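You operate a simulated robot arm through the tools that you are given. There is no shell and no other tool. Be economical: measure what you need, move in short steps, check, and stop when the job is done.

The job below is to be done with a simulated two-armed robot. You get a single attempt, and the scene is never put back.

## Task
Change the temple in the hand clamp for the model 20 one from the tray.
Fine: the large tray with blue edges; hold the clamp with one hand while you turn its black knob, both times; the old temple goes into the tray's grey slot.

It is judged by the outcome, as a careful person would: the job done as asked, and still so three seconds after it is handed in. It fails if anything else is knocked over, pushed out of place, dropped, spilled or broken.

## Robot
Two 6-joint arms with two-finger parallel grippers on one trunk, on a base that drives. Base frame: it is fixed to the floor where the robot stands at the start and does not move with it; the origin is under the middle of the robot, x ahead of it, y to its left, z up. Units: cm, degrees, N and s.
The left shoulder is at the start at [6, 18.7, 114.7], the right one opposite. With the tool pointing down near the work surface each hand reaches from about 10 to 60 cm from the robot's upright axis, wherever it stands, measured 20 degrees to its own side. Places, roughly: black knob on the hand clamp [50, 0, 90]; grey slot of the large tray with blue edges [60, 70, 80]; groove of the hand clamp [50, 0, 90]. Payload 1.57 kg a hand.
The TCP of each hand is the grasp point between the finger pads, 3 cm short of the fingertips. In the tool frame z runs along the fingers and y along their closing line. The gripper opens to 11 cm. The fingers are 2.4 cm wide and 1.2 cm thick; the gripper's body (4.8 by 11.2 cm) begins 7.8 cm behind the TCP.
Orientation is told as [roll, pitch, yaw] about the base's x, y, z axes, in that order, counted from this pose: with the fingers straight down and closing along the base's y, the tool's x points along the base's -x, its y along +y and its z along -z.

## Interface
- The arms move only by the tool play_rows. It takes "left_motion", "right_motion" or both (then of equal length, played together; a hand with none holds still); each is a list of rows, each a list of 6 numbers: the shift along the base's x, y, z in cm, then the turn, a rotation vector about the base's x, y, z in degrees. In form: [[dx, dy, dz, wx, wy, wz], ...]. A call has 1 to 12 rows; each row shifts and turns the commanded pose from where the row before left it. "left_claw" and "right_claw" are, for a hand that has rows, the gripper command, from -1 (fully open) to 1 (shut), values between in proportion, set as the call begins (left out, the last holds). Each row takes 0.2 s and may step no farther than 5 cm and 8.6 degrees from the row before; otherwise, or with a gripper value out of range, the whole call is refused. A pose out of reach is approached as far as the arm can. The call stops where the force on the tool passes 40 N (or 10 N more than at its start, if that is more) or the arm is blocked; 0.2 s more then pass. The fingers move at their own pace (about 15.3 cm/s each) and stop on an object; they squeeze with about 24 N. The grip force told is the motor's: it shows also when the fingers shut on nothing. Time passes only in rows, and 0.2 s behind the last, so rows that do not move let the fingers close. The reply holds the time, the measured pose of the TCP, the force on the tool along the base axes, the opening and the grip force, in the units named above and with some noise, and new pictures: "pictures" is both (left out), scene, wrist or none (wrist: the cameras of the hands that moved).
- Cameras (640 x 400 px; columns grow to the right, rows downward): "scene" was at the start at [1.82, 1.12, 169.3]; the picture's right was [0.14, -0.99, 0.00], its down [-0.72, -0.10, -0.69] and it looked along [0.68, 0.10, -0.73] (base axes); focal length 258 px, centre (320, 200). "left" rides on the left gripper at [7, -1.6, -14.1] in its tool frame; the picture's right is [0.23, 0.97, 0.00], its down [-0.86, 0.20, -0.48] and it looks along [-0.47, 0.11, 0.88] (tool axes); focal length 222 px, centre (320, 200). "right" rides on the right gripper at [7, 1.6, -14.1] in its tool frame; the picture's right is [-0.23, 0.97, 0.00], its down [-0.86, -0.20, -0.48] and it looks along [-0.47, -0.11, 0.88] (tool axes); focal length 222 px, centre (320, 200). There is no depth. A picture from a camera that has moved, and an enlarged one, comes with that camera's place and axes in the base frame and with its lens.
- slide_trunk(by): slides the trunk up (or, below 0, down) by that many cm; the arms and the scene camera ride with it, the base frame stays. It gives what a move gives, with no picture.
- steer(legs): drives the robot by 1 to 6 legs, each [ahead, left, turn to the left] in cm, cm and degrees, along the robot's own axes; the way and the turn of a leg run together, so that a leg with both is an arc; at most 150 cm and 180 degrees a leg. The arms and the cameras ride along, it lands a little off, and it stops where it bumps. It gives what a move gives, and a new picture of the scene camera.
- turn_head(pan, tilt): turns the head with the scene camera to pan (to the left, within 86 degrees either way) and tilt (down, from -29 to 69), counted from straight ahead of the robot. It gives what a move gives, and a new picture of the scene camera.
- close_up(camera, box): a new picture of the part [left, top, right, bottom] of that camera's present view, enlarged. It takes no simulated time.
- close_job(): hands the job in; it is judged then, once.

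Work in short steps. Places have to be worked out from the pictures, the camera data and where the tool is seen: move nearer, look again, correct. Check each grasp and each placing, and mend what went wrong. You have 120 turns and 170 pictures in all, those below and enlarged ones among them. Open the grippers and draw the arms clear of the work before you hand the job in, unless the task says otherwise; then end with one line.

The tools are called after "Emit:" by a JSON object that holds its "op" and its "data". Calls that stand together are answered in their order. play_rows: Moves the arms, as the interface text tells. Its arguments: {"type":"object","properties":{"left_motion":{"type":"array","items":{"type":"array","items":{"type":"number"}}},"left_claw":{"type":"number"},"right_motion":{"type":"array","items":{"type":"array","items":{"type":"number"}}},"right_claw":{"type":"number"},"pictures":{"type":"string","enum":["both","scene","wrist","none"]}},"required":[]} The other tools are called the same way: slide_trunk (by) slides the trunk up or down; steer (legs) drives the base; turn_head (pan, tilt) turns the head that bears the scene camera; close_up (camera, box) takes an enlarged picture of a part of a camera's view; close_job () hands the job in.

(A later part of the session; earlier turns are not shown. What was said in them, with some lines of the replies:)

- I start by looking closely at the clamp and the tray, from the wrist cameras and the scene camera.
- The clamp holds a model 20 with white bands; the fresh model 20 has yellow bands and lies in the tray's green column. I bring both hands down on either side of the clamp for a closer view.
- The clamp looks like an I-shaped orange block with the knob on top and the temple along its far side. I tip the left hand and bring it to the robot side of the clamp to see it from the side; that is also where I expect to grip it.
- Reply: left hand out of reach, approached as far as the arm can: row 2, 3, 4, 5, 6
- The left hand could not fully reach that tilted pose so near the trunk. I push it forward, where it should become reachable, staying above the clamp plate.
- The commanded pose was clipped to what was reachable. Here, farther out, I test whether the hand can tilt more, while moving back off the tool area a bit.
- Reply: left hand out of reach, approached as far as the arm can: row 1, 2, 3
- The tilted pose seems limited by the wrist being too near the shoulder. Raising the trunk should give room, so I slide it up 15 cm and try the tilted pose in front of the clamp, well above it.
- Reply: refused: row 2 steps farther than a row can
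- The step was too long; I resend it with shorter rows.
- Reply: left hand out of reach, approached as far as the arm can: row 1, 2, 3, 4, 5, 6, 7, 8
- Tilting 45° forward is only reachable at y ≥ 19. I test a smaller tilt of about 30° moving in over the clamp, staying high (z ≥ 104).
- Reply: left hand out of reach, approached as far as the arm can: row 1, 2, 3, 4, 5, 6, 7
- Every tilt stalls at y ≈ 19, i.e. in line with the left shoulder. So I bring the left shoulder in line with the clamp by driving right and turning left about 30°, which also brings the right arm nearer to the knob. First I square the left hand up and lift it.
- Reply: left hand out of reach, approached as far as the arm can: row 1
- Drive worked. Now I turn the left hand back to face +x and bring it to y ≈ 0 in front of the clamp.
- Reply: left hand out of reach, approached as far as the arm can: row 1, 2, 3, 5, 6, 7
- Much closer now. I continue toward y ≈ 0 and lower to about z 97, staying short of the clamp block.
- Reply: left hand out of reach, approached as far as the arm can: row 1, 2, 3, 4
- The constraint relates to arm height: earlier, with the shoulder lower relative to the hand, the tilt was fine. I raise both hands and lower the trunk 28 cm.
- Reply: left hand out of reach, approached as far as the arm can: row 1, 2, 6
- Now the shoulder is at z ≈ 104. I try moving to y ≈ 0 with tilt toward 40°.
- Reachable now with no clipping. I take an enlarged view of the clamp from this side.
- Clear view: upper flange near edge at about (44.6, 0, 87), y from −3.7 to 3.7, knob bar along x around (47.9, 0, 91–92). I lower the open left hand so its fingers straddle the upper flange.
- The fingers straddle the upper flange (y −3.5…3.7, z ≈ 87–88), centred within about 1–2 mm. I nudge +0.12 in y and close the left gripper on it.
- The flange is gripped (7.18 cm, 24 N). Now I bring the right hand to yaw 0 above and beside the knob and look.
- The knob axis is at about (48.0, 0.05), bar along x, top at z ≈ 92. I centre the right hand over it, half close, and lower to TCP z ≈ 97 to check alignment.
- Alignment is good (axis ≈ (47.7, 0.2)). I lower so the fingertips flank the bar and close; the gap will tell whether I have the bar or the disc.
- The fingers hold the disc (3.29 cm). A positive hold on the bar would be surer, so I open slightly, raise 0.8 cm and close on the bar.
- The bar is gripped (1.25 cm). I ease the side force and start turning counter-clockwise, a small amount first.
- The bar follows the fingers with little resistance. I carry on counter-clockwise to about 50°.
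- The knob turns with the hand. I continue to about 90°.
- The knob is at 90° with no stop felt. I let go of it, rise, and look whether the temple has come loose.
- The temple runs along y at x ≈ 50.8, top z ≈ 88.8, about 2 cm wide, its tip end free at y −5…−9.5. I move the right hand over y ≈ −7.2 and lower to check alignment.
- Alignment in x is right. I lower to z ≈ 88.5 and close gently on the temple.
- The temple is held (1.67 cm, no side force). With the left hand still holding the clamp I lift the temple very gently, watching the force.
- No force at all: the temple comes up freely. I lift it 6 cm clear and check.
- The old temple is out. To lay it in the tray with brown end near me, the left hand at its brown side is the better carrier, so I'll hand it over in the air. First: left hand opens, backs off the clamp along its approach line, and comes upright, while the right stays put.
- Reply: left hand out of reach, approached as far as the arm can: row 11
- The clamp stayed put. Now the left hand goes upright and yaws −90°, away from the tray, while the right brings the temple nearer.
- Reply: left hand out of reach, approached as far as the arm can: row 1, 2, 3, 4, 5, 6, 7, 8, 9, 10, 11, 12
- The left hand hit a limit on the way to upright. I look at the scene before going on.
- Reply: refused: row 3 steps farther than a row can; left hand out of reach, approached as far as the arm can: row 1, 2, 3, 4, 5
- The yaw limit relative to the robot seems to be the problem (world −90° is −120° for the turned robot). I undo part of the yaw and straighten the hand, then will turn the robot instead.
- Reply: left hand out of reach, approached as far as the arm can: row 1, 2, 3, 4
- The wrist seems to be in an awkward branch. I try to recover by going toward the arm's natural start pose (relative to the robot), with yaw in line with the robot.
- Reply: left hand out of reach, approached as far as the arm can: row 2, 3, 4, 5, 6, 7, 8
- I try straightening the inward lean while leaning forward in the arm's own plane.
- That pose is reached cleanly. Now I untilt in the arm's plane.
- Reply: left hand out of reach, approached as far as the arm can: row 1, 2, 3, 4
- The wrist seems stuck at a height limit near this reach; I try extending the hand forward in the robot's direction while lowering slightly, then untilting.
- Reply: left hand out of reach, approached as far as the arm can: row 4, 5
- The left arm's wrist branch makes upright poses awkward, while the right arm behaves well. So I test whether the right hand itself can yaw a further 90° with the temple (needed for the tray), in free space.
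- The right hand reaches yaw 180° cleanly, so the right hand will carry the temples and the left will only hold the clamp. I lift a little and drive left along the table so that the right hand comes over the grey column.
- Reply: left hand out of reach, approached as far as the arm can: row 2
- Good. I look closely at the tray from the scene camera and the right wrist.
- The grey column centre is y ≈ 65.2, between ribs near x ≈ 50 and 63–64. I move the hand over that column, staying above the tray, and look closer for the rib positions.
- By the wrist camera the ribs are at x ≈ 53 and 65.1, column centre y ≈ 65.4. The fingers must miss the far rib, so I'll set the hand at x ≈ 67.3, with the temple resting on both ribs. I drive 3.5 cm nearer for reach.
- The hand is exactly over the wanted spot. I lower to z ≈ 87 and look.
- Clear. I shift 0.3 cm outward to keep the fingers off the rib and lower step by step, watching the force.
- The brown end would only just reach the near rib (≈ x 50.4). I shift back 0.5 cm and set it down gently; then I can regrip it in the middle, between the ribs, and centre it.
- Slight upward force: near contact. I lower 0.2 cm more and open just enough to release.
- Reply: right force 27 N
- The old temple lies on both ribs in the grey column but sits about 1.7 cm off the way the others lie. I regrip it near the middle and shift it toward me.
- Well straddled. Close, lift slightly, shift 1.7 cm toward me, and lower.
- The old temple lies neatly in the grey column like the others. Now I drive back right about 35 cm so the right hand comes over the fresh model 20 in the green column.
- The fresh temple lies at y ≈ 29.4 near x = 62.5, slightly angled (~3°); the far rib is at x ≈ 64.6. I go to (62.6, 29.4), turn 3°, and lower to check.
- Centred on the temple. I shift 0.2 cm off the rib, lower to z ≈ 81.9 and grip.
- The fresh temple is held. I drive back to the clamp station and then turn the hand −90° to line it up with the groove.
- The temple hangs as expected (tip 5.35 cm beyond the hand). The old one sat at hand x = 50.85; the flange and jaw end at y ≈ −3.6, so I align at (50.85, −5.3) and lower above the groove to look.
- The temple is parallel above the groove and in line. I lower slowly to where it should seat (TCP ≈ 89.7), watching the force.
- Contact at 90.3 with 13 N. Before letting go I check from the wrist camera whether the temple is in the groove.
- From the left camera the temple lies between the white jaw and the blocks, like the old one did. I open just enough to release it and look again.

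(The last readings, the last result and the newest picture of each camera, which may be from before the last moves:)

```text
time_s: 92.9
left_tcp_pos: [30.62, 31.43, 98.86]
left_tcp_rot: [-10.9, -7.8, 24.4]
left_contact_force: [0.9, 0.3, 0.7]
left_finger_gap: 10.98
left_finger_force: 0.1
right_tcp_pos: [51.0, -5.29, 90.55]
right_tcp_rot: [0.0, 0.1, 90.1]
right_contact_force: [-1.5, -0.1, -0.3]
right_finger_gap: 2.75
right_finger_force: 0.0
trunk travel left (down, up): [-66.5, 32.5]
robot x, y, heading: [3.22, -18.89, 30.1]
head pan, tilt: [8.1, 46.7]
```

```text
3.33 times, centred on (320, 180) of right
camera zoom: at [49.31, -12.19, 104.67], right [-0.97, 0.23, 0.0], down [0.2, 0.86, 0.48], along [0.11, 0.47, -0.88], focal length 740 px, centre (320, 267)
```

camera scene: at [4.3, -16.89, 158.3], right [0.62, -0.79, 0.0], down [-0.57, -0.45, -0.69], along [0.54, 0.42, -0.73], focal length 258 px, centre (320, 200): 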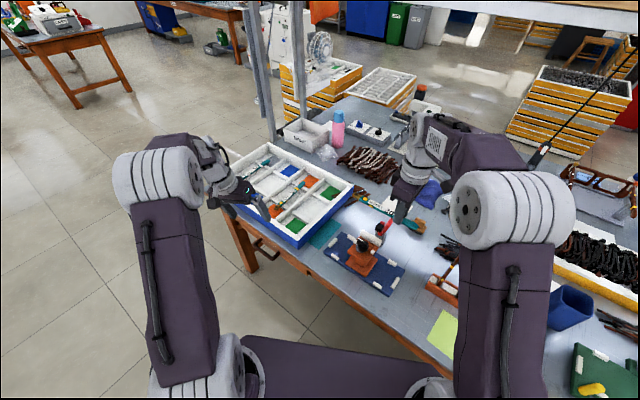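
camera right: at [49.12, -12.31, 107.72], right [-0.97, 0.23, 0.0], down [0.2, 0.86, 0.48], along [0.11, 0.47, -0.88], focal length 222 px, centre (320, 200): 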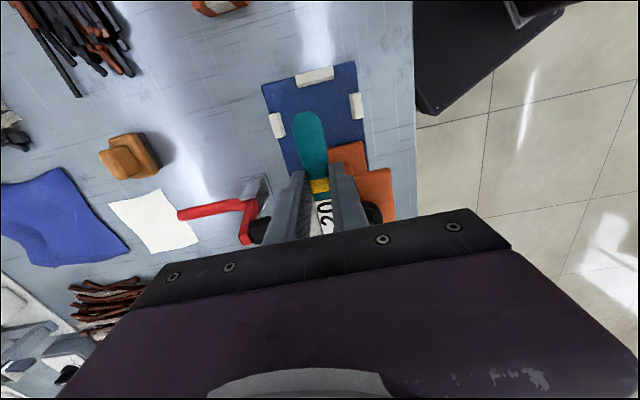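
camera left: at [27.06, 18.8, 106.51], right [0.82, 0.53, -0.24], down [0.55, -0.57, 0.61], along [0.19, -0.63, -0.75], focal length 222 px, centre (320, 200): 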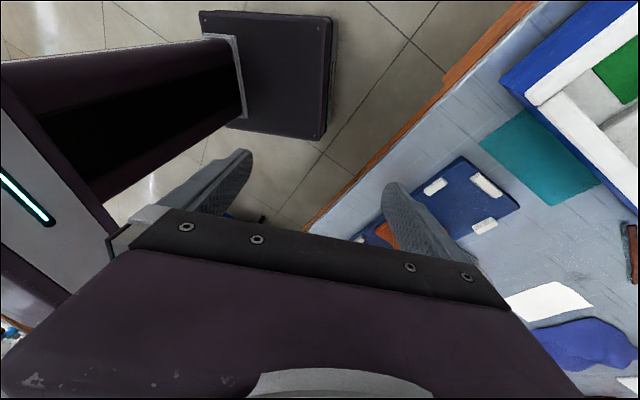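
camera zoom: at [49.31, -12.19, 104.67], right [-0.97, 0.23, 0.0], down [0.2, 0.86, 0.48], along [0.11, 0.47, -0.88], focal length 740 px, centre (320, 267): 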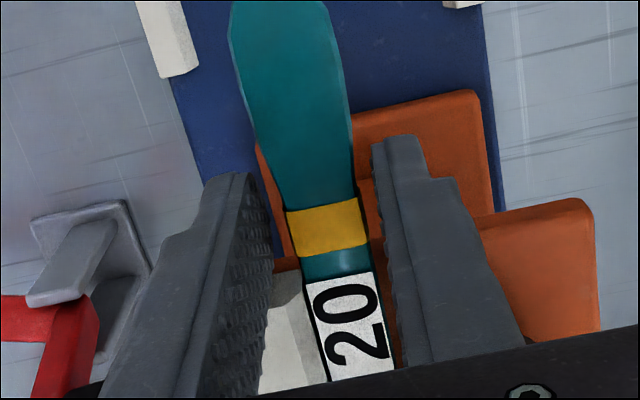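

It is seated and still. It sits about 0.8 cm farther toward −y than the old one did, so I regrip 1 cm nearer the tip and slide it +0.8 in y.

Emit:
{"op": "play_rows", "data": {"right_motion": [[-0.1, 0, 0, 0, 0, 0], [0, -0.5, 0, 0, 0, 0], [0, -0.6, 0, 0, 0, 0], [0, 0, 0, 0, 0, 0]], "right_claw": 0.3, "pictures": "none"}}

Emit:
{"op": "play_rows", "data": {"right_motion": [[0, 0, 0, 0, 0, 0], [0, 0, 0, 0, 0, 0], [0, 0, 0, 0, 0, 0], [0, 0.1, 0.25, 0, 0, 0], [0, 0.4, 0, 0, 0, 0], [0, 0.3, 0, 0, 0, 0], [0, 0, -0.25, 0, 0, 0], [0, 0, 0, 0, 0, 0]], "right_claw": 1, "pictures": "none"}}

Emit:
{"op": "close_up", "data": {"camera": "right", "box": [240, 120, 400, 240]}}

```text
time_s: 93.9
left_tcp_pos: [30.6, 31.46, 98.82]
left_tcp_rot: [-10.8, -7.7, 24.4]
left_contact_force: [0.9, -0.3, 0.1]
left_finger_gap: 10.99
left_finger_force: 0.1
right_tcp_pos: [50.81, -6.39, 90.48]
right_tcp_rot: [0.0, 0.0, 90.1]
right_contact_force: [1.2, -0.2, -0.7]
right_finger_gap: 3.84
right_finger_force: 0.0
trunk travel left (down, up): [-66.5, 32.5]
robot x, y, heading: [3.65, -18.5, 30.0]
head pan, tilt: [8.1, 46.7]
```

```text
time_s: 95.7
left_tcp_pos: [30.55, 31.33, 98.94]
left_tcp_rot: [-10.8, -7.8, 24.4]
left_contact_force: [0.3, 0.4, -0.1]
left_finger_gap: 11.0
left_finger_force: 0.1
right_tcp_pos: [50.93, -5.58, 90.5]
right_tcp_rot: [0.0, 0.0, 90.1]
right_contact_force: [-0.5, -0.4, 0.0]
right_finger_gap: 1.66
right_finger_force: 24.2
trunk travel left (down, up): [-66.5, 32.5]
robot x, y, heading: [3.4, -18.9, 30.1]
head pan, tilt: [8.1, 46.7]
```

```text
3.33 times, centred on (320, 180) of right
camera zoom: at [49.23, -12.51, 104.68], right [-0.97, 0.23, 0.0], down [0.2, 0.86, 0.48], along [0.11, 0.47, -0.88], focal length 740 px, centre (320, 267)
```

zoom: 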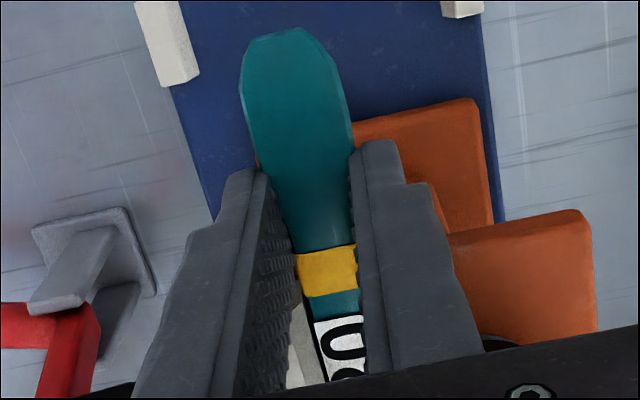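

The tip is now at y ≈ −9.5, as the old one was. I release, raise the right hand clear to the right, and start bringing the left hand back to its tilted approach.

Emit:
{"op": "play_rows", "data": {"right_motion": [[0, 0, 0, 0, 0, 0], [0, 0, 0, 0, 0, 0], [0, 0, 2, 0, 0, 0], [0, 0, 4, 0, 0, 0], [0, -1, 4, 0, 0, 0], [0, -3, 3, 0, 0, 0], [0, -4, 0, 0, 0, 0], [0, -3, 0, 0, 0, 0]], "right_claw": 0.3, "left_motion": [[0, 0, 0, 3.5, -6, 0], [0, 0, 0, 3.5, -6, 0], [0, 0, 0, 3.5, -6, 0], [0, 0, 0, 3.5, 2, 0], [0, -2, 0, 3.5, 2, 0], [0, -2, 0, 0, 0, -6], [0, -2, 0, 0, 0, -6], [0, -2, 0, 0, 0, -6]], "pictures": "wrist"}}

```text
time_s: 97.5
left_tcp_pos: [30.58, 23.3, 99.14]
left_tcp_rot: [0.7, -27.4, 1.3]
left_contact_force: [0.8, 0.2, 0.1]
left_finger_gap: 10.98
left_finger_force: 0.2
right_tcp_pos: [50.83, -16.69, 103.57]
right_tcp_rot: [-0.1, 0.0, 90.1]
right_contact_force: [0.5, 0.5, 0.5]
right_finger_gap: 3.83
right_finger_force: 0.1
trunk travel left (down, up): [-66.5, 32.5]
robot x, y, heading: [3.04, -19.03, 30.4]
head pan, tilt: [8.1, 46.7]
camera right: at [49.19, -23.62, 117.68], right [-0.97, 0.22, 0.0], down [0.2, 0.86, 0.48], along [0.11, 0.47, -0.88], focal length 222 px, centre (320, 200)
camera left: at [17.91, 21.32, 108.34], right [-0.23, 0.97, -0.09], down [0.53, 0.21, 0.82], along [0.81, 0.14, -0.56], focal length 222 px, centre (320, 200)
```

right: 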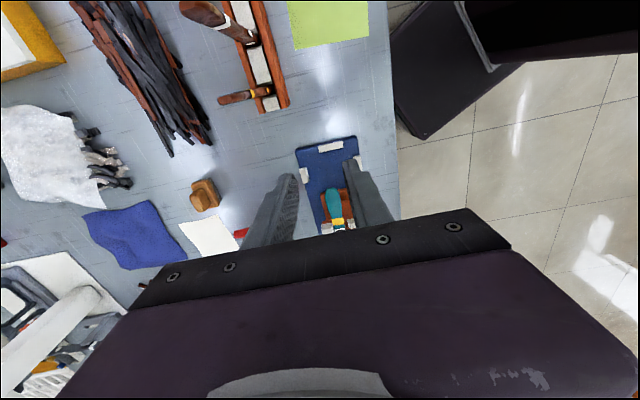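
left: 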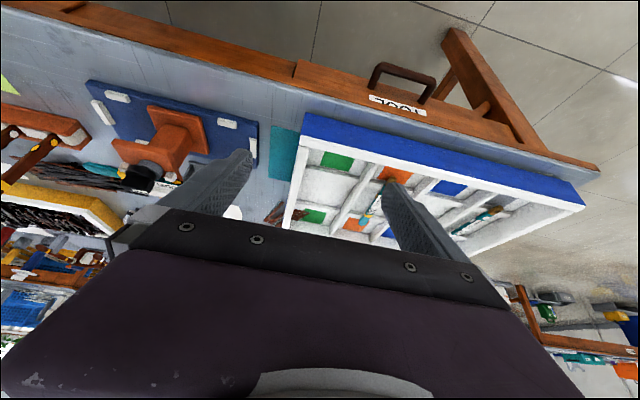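

Both hands are where wanted. I move the left hand to its pre-grip pose at (40, −0.1, 96), tilt −39.5°.

Emit:
{"op": "play_rows", "data": {"left_motion": [[1, -3.5, 0, 0, 0, -0.7], [1, -3.5, 0, -0.7, 0, 0], [1.5, -3.5, 0, 0, -3, 0], [1.5, -3.5, -0.5, 0, -3, 0], [1.5, -3.5, -0.8, 0, -3, 0], [1.5, -3.5, -0.8, 0, -3, 0], [1.5, -2.4, -0.8, 0, 0, 0], [0, 0, 0, 0, 0, 0]], "pictures": "wrist"}}

Emit:
{"op": "close_up", "data": {"camera": "left", "box": [210, 20, 450, 215]}}

```text
time_s: 99.3
left_tcp_pos: [40.14, -0.03, 96.0]
left_tcp_rot: [-0.5, -39.3, 1.2]
left_contact_force: [-0.5, 0.5, -0.4]
left_finger_gap: 11.01
left_finger_force: 0.0
right_tcp_pos: [50.73, -16.54, 103.49]
right_tcp_rot: [0.1, -0.1, 90.1]
right_contact_force: [-0.5, 0.5, -0.6]
right_finger_gap: 3.88
right_finger_force: 0.0
trunk travel left (down, up): [-66.5, 32.5]
robot x, y, heading: [3.1, -18.69, 29.9]
head pan, tilt: [8.1, 46.7]
camera left: at [25.69, -1.75, 102.52], right [-0.19, 0.97, -0.15], down [0.35, 0.21, 0.91], along [0.92, 0.12, -0.38], focal length 222 px, centre (320, 200)
```

left: 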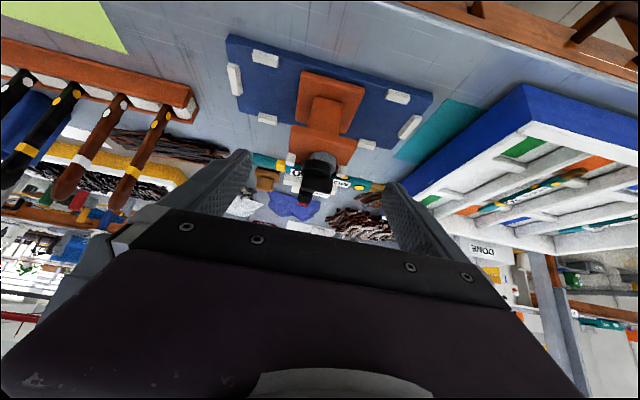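

```text
2.05 times, centred on (330, 118) of left
camera zoom: at [25.69, -1.75, 102.52], right [-0.19, 0.97, -0.15], down [0.35, 0.21, 0.91], along [0.92, 0.12, -0.38], focal length 456 px, centre (300, 369)
```

zoom: 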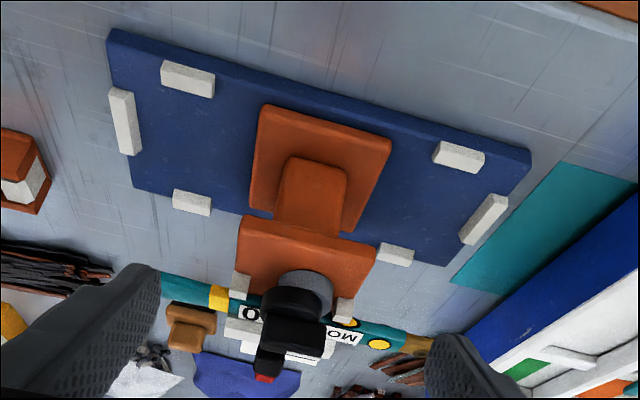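

Same view as before; the clamp hasn't moved. I go to the earlier grip pose (45.45, 0.06, 87.65) and close.

Emit:
{"op": "play_rows", "data": {"left_motion": [[1.3, 0.02, -2.1, 0, 0, -0.5], [1.3, 0.02, -2.1, 0, 0, 0], [1.3, 0.02, -2.1, 0, 0, 0], [1.4, 0, -2.05, 0, 0, 0], [0, 0, 0, 0, 0, 0]], "pictures": "none"}}

Emit:
{"op": "play_rows", "data": {"left_motion": [[0, 0, 0, 0, 0, 0], [0, 0, 0, 0, 0, 0], [0, 0, 0, 0, 0, 0]], "left_claw": 1, "pictures": "wrist"}}

```text
time_s: 100.5
left_tcp_pos: [45.44, 0.05, 87.77]
left_tcp_rot: [-0.5, -39.4, 0.6]
left_contact_force: [-0.8, -0.4, 1.3]
left_finger_gap: 10.99
left_finger_force: 0.2
right_tcp_pos: [50.85, -16.57, 103.6]
right_tcp_rot: [0.0, -0.1, 90.1]
right_contact_force: [-0.2, -0.2, -0.4]
right_finger_gap: 3.84
right_finger_force: 0.1
trunk travel left (down, up): [-66.5, 32.5]
robot x, y, heading: [3.0, -18.61, 30.0]
head pan, tilt: [8.1, 46.7]
```

```text
time_s: 101.3
left_tcp_pos: [45.4, 0.12, 87.76]
left_tcp_rot: [-0.6, -39.3, 0.7]
left_contact_force: [0.3, 0.3, -0.4]
left_finger_gap: 7.17
left_finger_force: 23.9
right_tcp_pos: [50.92, -16.49, 103.53]
right_tcp_rot: [0.0, 0.0, 90.1]
right_contact_force: [0.4, -0.3, 0.3]
right_finger_gap: 3.85
right_finger_force: 0.2
trunk travel left (down, up): [-66.5, 32.5]
robot x, y, heading: [3.15, -18.51, 30.0]
head pan, tilt: [8.1, 46.7]
camera left: at [31.03, -1.54, 94.2], right [-0.18, 0.97, -0.15], down [0.36, 0.21, 0.91], along [0.92, 0.11, -0.38], focal length 222 px, centre (320, 200)
```

left: 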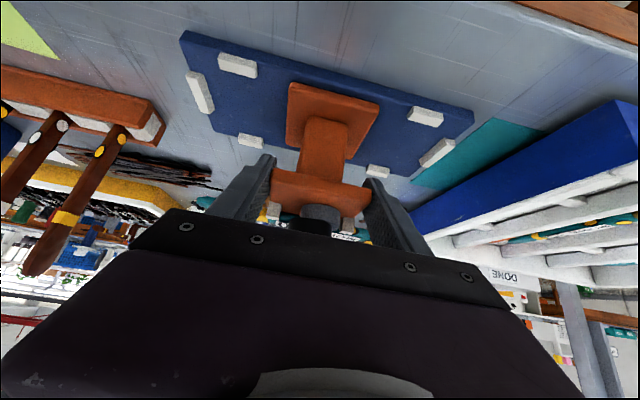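

Clamp held again. Right hand goes back over the knob (47.7, 0.05) at yaw 90 and I check alignment from above.

Emit:
{"op": "play_rows", "data": {"right_motion": [[-0.8, 4, 0, 0, 0, 0], [-0.8, 4, 0, 0, 0, 0], [-0.8, 4, 0, 0, 0, 0], [-0.8, 4.6, -1, 0, 0, 0], [0, 0, -4, 0, 0, 0], [0, 0, 0, 0, 0, 0]], "pictures": "wrist"}}

Emit:
{"op": "close_up", "data": {"camera": "right", "box": [220, 80, 420, 220]}}

```text
time_s: 102.7
left_tcp_pos: [45.45, 0.12, 87.76]
left_tcp_rot: [-0.4, -39.3, 0.7]
left_contact_force: [1.2, -0.4, 0.3]
left_finger_gap: 7.18
left_finger_force: 23.4
right_tcp_pos: [47.59, 0.14, 98.5]
right_tcp_rot: [-0.1, -0.1, 90.1]
right_contact_force: [1.1, 0.4, 0.4]
right_finger_gap: 3.87
right_finger_force: 0.1
trunk travel left (down, up): [-66.5, 32.5]
robot x, y, heading: [3.04, -18.49, 30.2]
head pan, tilt: [8.1, 46.7]
camera right: at [46.04, -6.79, 112.62], right [-0.97, 0.23, 0.0], down [0.2, 0.86, 0.48], along [0.11, 0.47, -0.88], focal length 222 px, centre (320, 200)
```

right: 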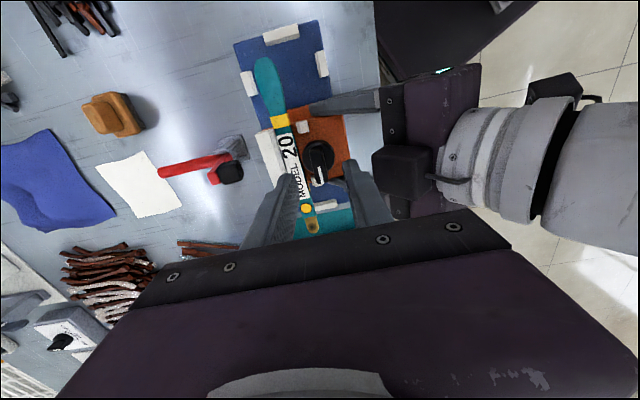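

```text
2.86 times, centred on (320, 150) of right
camera zoom: at [46.04, -6.79, 112.62], right [-0.97, 0.23, 0.0], down [0.2, 0.86, 0.48], along [0.11, 0.47, -0.88], focal length 635 px, centre (320, 343)
```

zoom: 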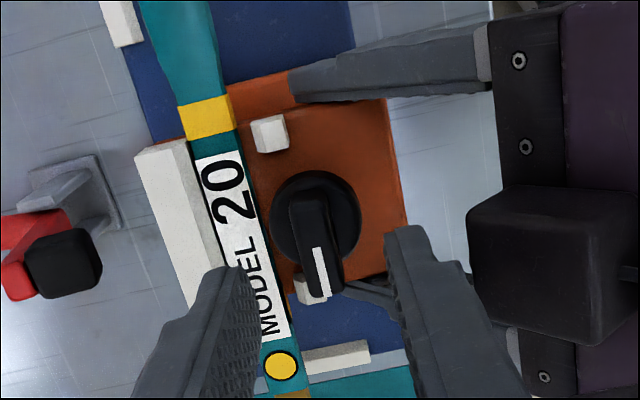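

The temple lies neatly in the groove. I lower 4.3 cm onto the bar and close.

Emit:
{"op": "play_rows", "data": {"right_motion": [[0, 0, -2.2, 0, 0, 0], [0, 0, -2.1, 0, 0, 0], [0, 0, 0, 0, 0, 0]], "pictures": "none"}}

Emit:
{"op": "play_rows", "data": {"right_motion": [[0, 0, 0, 0, 0, 0], [0, 0, 0, 0, 0, 0], [0, 0, 0, 0, 0, 0]], "right_claw": 1, "pictures": "none"}}

```text
time_s: 103.5
left_tcp_pos: [45.46, 0.05, 87.8]
left_tcp_rot: [-0.6, -39.3, 0.7]
left_contact_force: [-0.8, -0.4, 0.3]
left_finger_gap: 7.18
left_finger_force: 24.2
right_tcp_pos: [47.57, -0.01, 94.17]
right_tcp_rot: [0.0, -0.1, 90.0]
right_contact_force: [-0.6, 0.0, 0.2]
right_finger_gap: 3.85
right_finger_force: 0.1
trunk travel left (down, up): [-66.5, 32.5]
robot x, y, heading: [3.17, -18.88, 29.7]
head pan, tilt: [8.1, 46.7]
```

```text
time_s: 104.3
left_tcp_pos: [45.29, 0.17, 87.77]
left_tcp_rot: [-0.5, -39.3, 0.7]
left_contact_force: [-13.9, -0.1, 6.7]
left_finger_gap: 7.22
left_finger_force: 24.0
right_tcp_pos: [47.76, 0.07, 94.23]
right_tcp_rot: [-0.1, 0.0, 90.1]
right_contact_force: [14.3, 1.1, -2.5]
right_finger_gap: 1.26
right_finger_force: 23.7
trunk travel left (down, up): [-66.5, 32.5]
robot x, y, heading: [2.96, -18.92, 30.1]
head pan, tilt: [8.1, 46.7]
```

Bar gripped (1.26 cm). I ease +0.15 in x and turn clockwise, first 45°.

Emit:
{"op": "play_rows", "data": {"right_motion": [[0.15, 0, 0, 0, 0, 0], [0, 0, 0, 0, 0, -7.5], [0, 0, 0, 0, 0, -7.5], [0, 0, 0, 0, 0, -7.5], [0, 0, 0, 0, 0, -7.5], [0, 0, 0, 0, 0, -7.5], [0, 0, 0, 0, 0, -7.5], [0, 0, 0, 0, 0, 0]], "pictures": "none"}}

Emit:
{"op": "play_rows", "data": {"right_motion": [[0, 0, 0, 0, 0, -7.5], [0, 0, 0, 0, 0, -7.5], [0, 0, 0, 0, 0, -7.5], [0, 0, 0, 0, 0, -7.5], [0, 0, 0, 0, 0, -7.5], [0, 0, 0, 0, 0, -7.5], [0, 0, 0, 0, 0, 0]], "pictures": "wrist"}}

Emit:
{"op": "close_up", "data": {"camera": "right", "box": [240, 100, 440, 240]}}

```text
time_s: 106.1
left_tcp_pos: [45.47, 0.09, 87.75]
left_tcp_rot: [-0.5, -39.3, 0.6]
left_contact_force: [7.6, -3.5, -5.8]
left_finger_gap: 7.19
left_finger_force: 23.6
right_tcp_pos: [47.85, 0.14, 94.19]
right_tcp_rot: [0.0, 0.0, 45.0]
right_contact_force: [-7.0, 4.2, 8.2]
right_finger_gap: 1.25
right_finger_force: 23.8
trunk travel left (down, up): [-66.5, 32.5]
robot x, y, heading: [3.26, -18.77, 30.2]
head pan, tilt: [8.1, 46.7]
```

```text
time_s: 107.7
left_tcp_pos: [45.48, 0.17, 87.77]
left_tcp_rot: [-0.5, -39.3, 0.8]
left_contact_force: [13.3, -13.8, -6.5]
left_finger_gap: 7.21
left_finger_force: 24.1
right_tcp_pos: [47.88, -0.04, 94.2]
right_tcp_rot: [0.0, -0.1, 0.0]
right_contact_force: [-12.9, 13.5, 7.2]
right_finger_gap: 1.23
right_finger_force: 24.0
trunk travel left (down, up): [-66.5, 32.5]
robot x, y, heading: [3.17, -18.96, 30.1]
head pan, tilt: [8.1, 46.7]
camera right: at [40.81, 1.73, 108.37], right [0.23, 0.97, 0.0], down [0.86, -0.2, 0.48], along [0.47, -0.11, -0.88], focal length 222 px, centre (320, 200)
```

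right: 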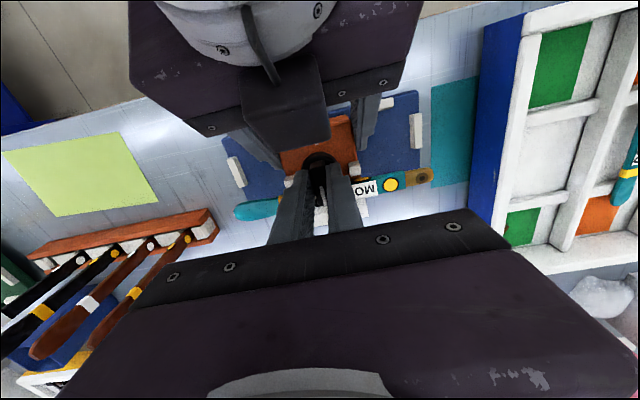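

```text
2.86 times, centred on (340, 170) of right
camera zoom: at [40.81, 1.73, 108.37], right [0.23, 0.97, 0.0], down [0.86, -0.2, 0.48], along [0.47, -0.11, -0.88], focal length 635 px, centre (263, 286)
```

zoom: 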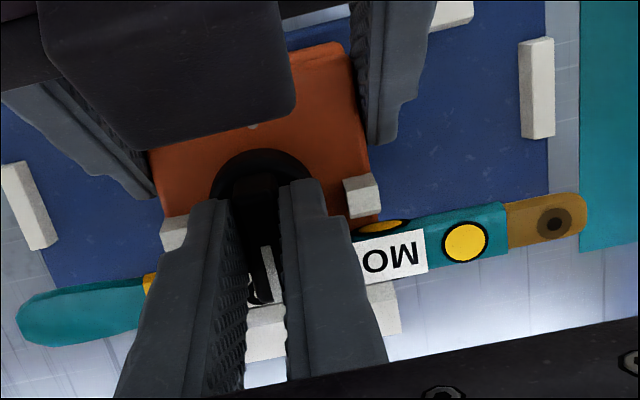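

The knob is back to its original direction and the temple lies as the old one did. I release the knob and raise the right hand, then check.

Emit:
{"op": "play_rows", "data": {"right_motion": [[0, 0, 0, 0, 0, -1], [0, 0, 0, 0, 0, 0]], "pictures": "none"}}

Emit:
{"op": "play_rows", "data": {"right_motion": [[0, 0, 0, 0, 0, 0], [0, 0, 0, 0, 0, 0], [0, 0, 2, 0, 0, 0], [0, 0, 4, 0, 0, 0], [0, 0, 4, 0, 0, 0], [0, -2, 3, 0, 0, 0], [0, 0, 0, 0, 0, 0]], "right_claw": 0.2, "pictures": "wrist"}}

Emit:
{"op": "close_up", "data": {"camera": "right", "box": [240, 60, 440, 200]}}

```text
time_s: 108.3
left_tcp_pos: [45.44, 0.11, 87.76]
left_tcp_rot: [-0.5, -39.4, 0.6]
left_contact_force: [13.1, -15.7, -4.6]
left_finger_gap: 7.18
left_finger_force: 23.0
right_tcp_pos: [47.96, 0.17, 94.13]
right_tcp_rot: [0.0, 0.0, -0.9]
right_contact_force: [-12.9, 15.8, 7.4]
right_finger_gap: 1.23
right_finger_force: 24.4
trunk travel left (down, up): [-66.5, 32.5]
robot x, y, heading: [3.23, -18.58, 30.2]
head pan, tilt: [8.1, 46.7]
```

```text
time_s: 109.9
left_tcp_pos: [45.39, 0.04, 87.89]
left_tcp_rot: [-0.5, -39.2, 0.6]
left_contact_force: [-1.0, -1.5, 2.0]
left_finger_gap: 7.2
left_finger_force: 24.1
right_tcp_pos: [47.82, -1.95, 107.21]
right_tcp_rot: [0.0, 0.0, -0.9]
right_contact_force: [-0.6, 0.6, -0.8]
right_finger_gap: 4.4
right_finger_force: 0.0
trunk travel left (down, up): [-66.5, 32.5]
robot x, y, heading: [3.24, -18.68, 30.2]
head pan, tilt: [8.1, 46.7]
camera right: at [40.88, -0.16, 121.47], right [0.24, 0.97, 0.0], down [0.85, -0.21, 0.48], along [0.46, -0.12, -0.88], focal length 222 px, centre (320, 200)
```

right: 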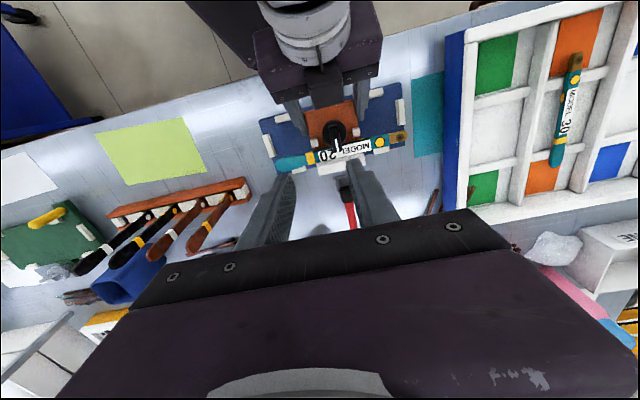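

```text
2.86 times, centred on (340, 130) of right
camera zoom: at [40.88, -0.16, 121.47], right [0.24, 0.97, 0.0], down [0.85, -0.21, 0.48], along [0.46, -0.12, -0.88], focal length 635 px, centre (263, 400)
```

zoom: 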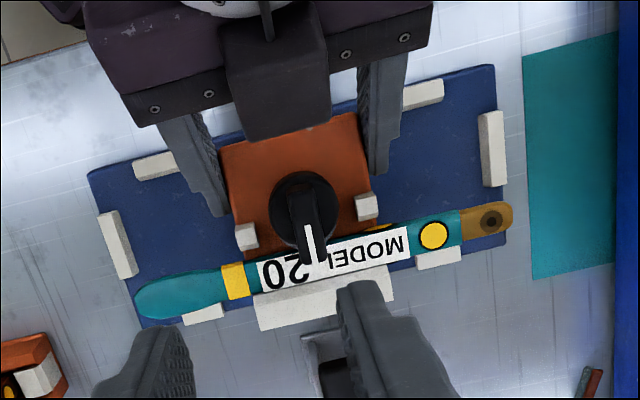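

The knob pointer and temple match the original arrangement, now with the yellow-banded model 20. I release the left hand, back it off along its approach line and draw both arms clear.

Emit:
{"op": "play_rows", "data": {"left_motion": [[0, 0, 0, 0, 0, 0], [0, 0, 0, 0, 0, 0], [-1.3, 0, 2.1, 0, 0, 0], [-1.3, 0, 2.1, 0, 0, 0], [-1.5, 0, 2.2, 0, 0, 0], [-1.5, 0, 2.2, 0, 0, 0], [-1.5, 3, 2.2, 0, 0, 0], [-1.5, 4, 1, 0, 0, 0], [-1, 4, 0, 0, 0, 0], [0, 4, 0, 0, 0, 0]], "right_motion": [[0, -2, 1, 0, 0, 0], [0, -3, 1, 0, 0, 0], [-1, -3, 0, 0, 0, 0], [-1, -3, 0, 0, 0, 0], [-1, -3, 0, 0, 0, 0], [-1, -3, 0, 0, 0, 0], [0, 0, 0, 0, 0, 0], [0, 0, 0, 0, 0, 0], [0, 0, 0, 0, 0, 0], [0, 0, 0, 0, 0, 0]], "left_claw": -1, "right_claw": -1, "pictures": "scene"}}

Emit:
{"op": "close_up", "data": {"camera": "scene", "box": [310, 180, 430, 300]}}

Emit:
{"op": "close_up", "data": {"camera": "scene", "box": [200, 120, 370, 260]}}

```text
time_s: 112.1
left_tcp_pos: [35.75, 15.36, 99.51]
left_tcp_rot: [-0.7, -39.2, 1.1]
left_contact_force: [-0.2, 0.8, 0.1]
left_finger_gap: 11.0
left_finger_force: 0.0
right_tcp_pos: [43.92, -18.78, 109.25]
right_tcp_rot: [-0.1, 0.0, -0.9]
right_contact_force: [0.0, 1.3, -0.7]
right_finger_gap: 10.98
right_finger_force: 0.0
trunk travel left (down, up): [-66.5, 32.5]
robot x, y, heading: [3.41, -19.24, 30.4]
head pan, tilt: [8.1, 46.7]
camera scene: at [4.32, -16.69, 158.29], right [0.62, -0.79, 0.0], down [-0.57, -0.45, -0.68], along [0.54, 0.42, -0.73], focal length 258 px, centre (320, 200)
```

scene: 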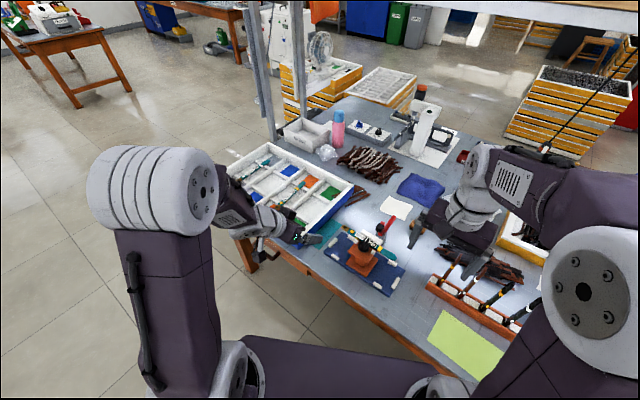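

```text
3.33 times, centred on (370, 240) of scene
camera zoom: at [4.32, -16.69, 158.29], right [0.62, -0.79, 0.0], down [-0.57, -0.45, -0.68], along [0.54, 0.42, -0.73], focal length 859 px, centre (153, 67)
```

zoom: 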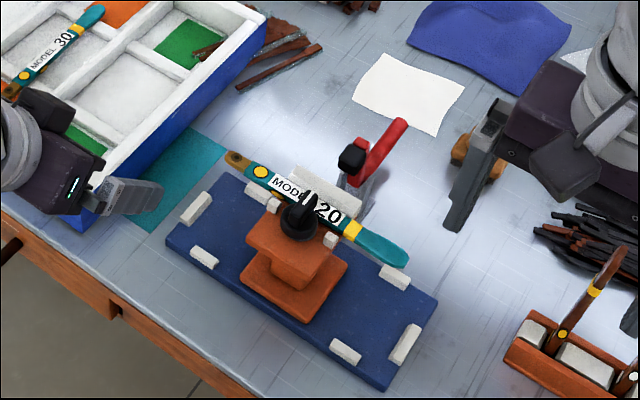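

```text
2.86 times, centred on (285, 190) of scene
camera zoom: at [4.32, -16.69, 158.29], right [0.62, -0.79, 0.0], down [-0.57, -0.45, -0.68], along [0.54, 0.42, -0.73], focal length 737 px, centre (420, 229)
```

zoom: 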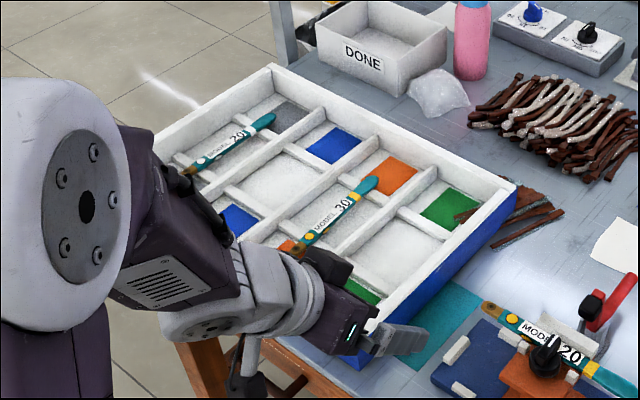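

The new model 20 is clamped, the old temple is in the grey slot, nothing else has moved, and both grippers are open and clear. I hand the job in.

Emit:
{"op": "close_job", "data": {}}

```text
The job is handed in.
```

I swapped the temple and handed the job in: the model 20 (yellow bands) from the tray is in the hand clamp with the knob turned back to its original position, and the old one (white bands) is in the tray's grey slot; I did not pull on the new temple to test how firmly it is held.
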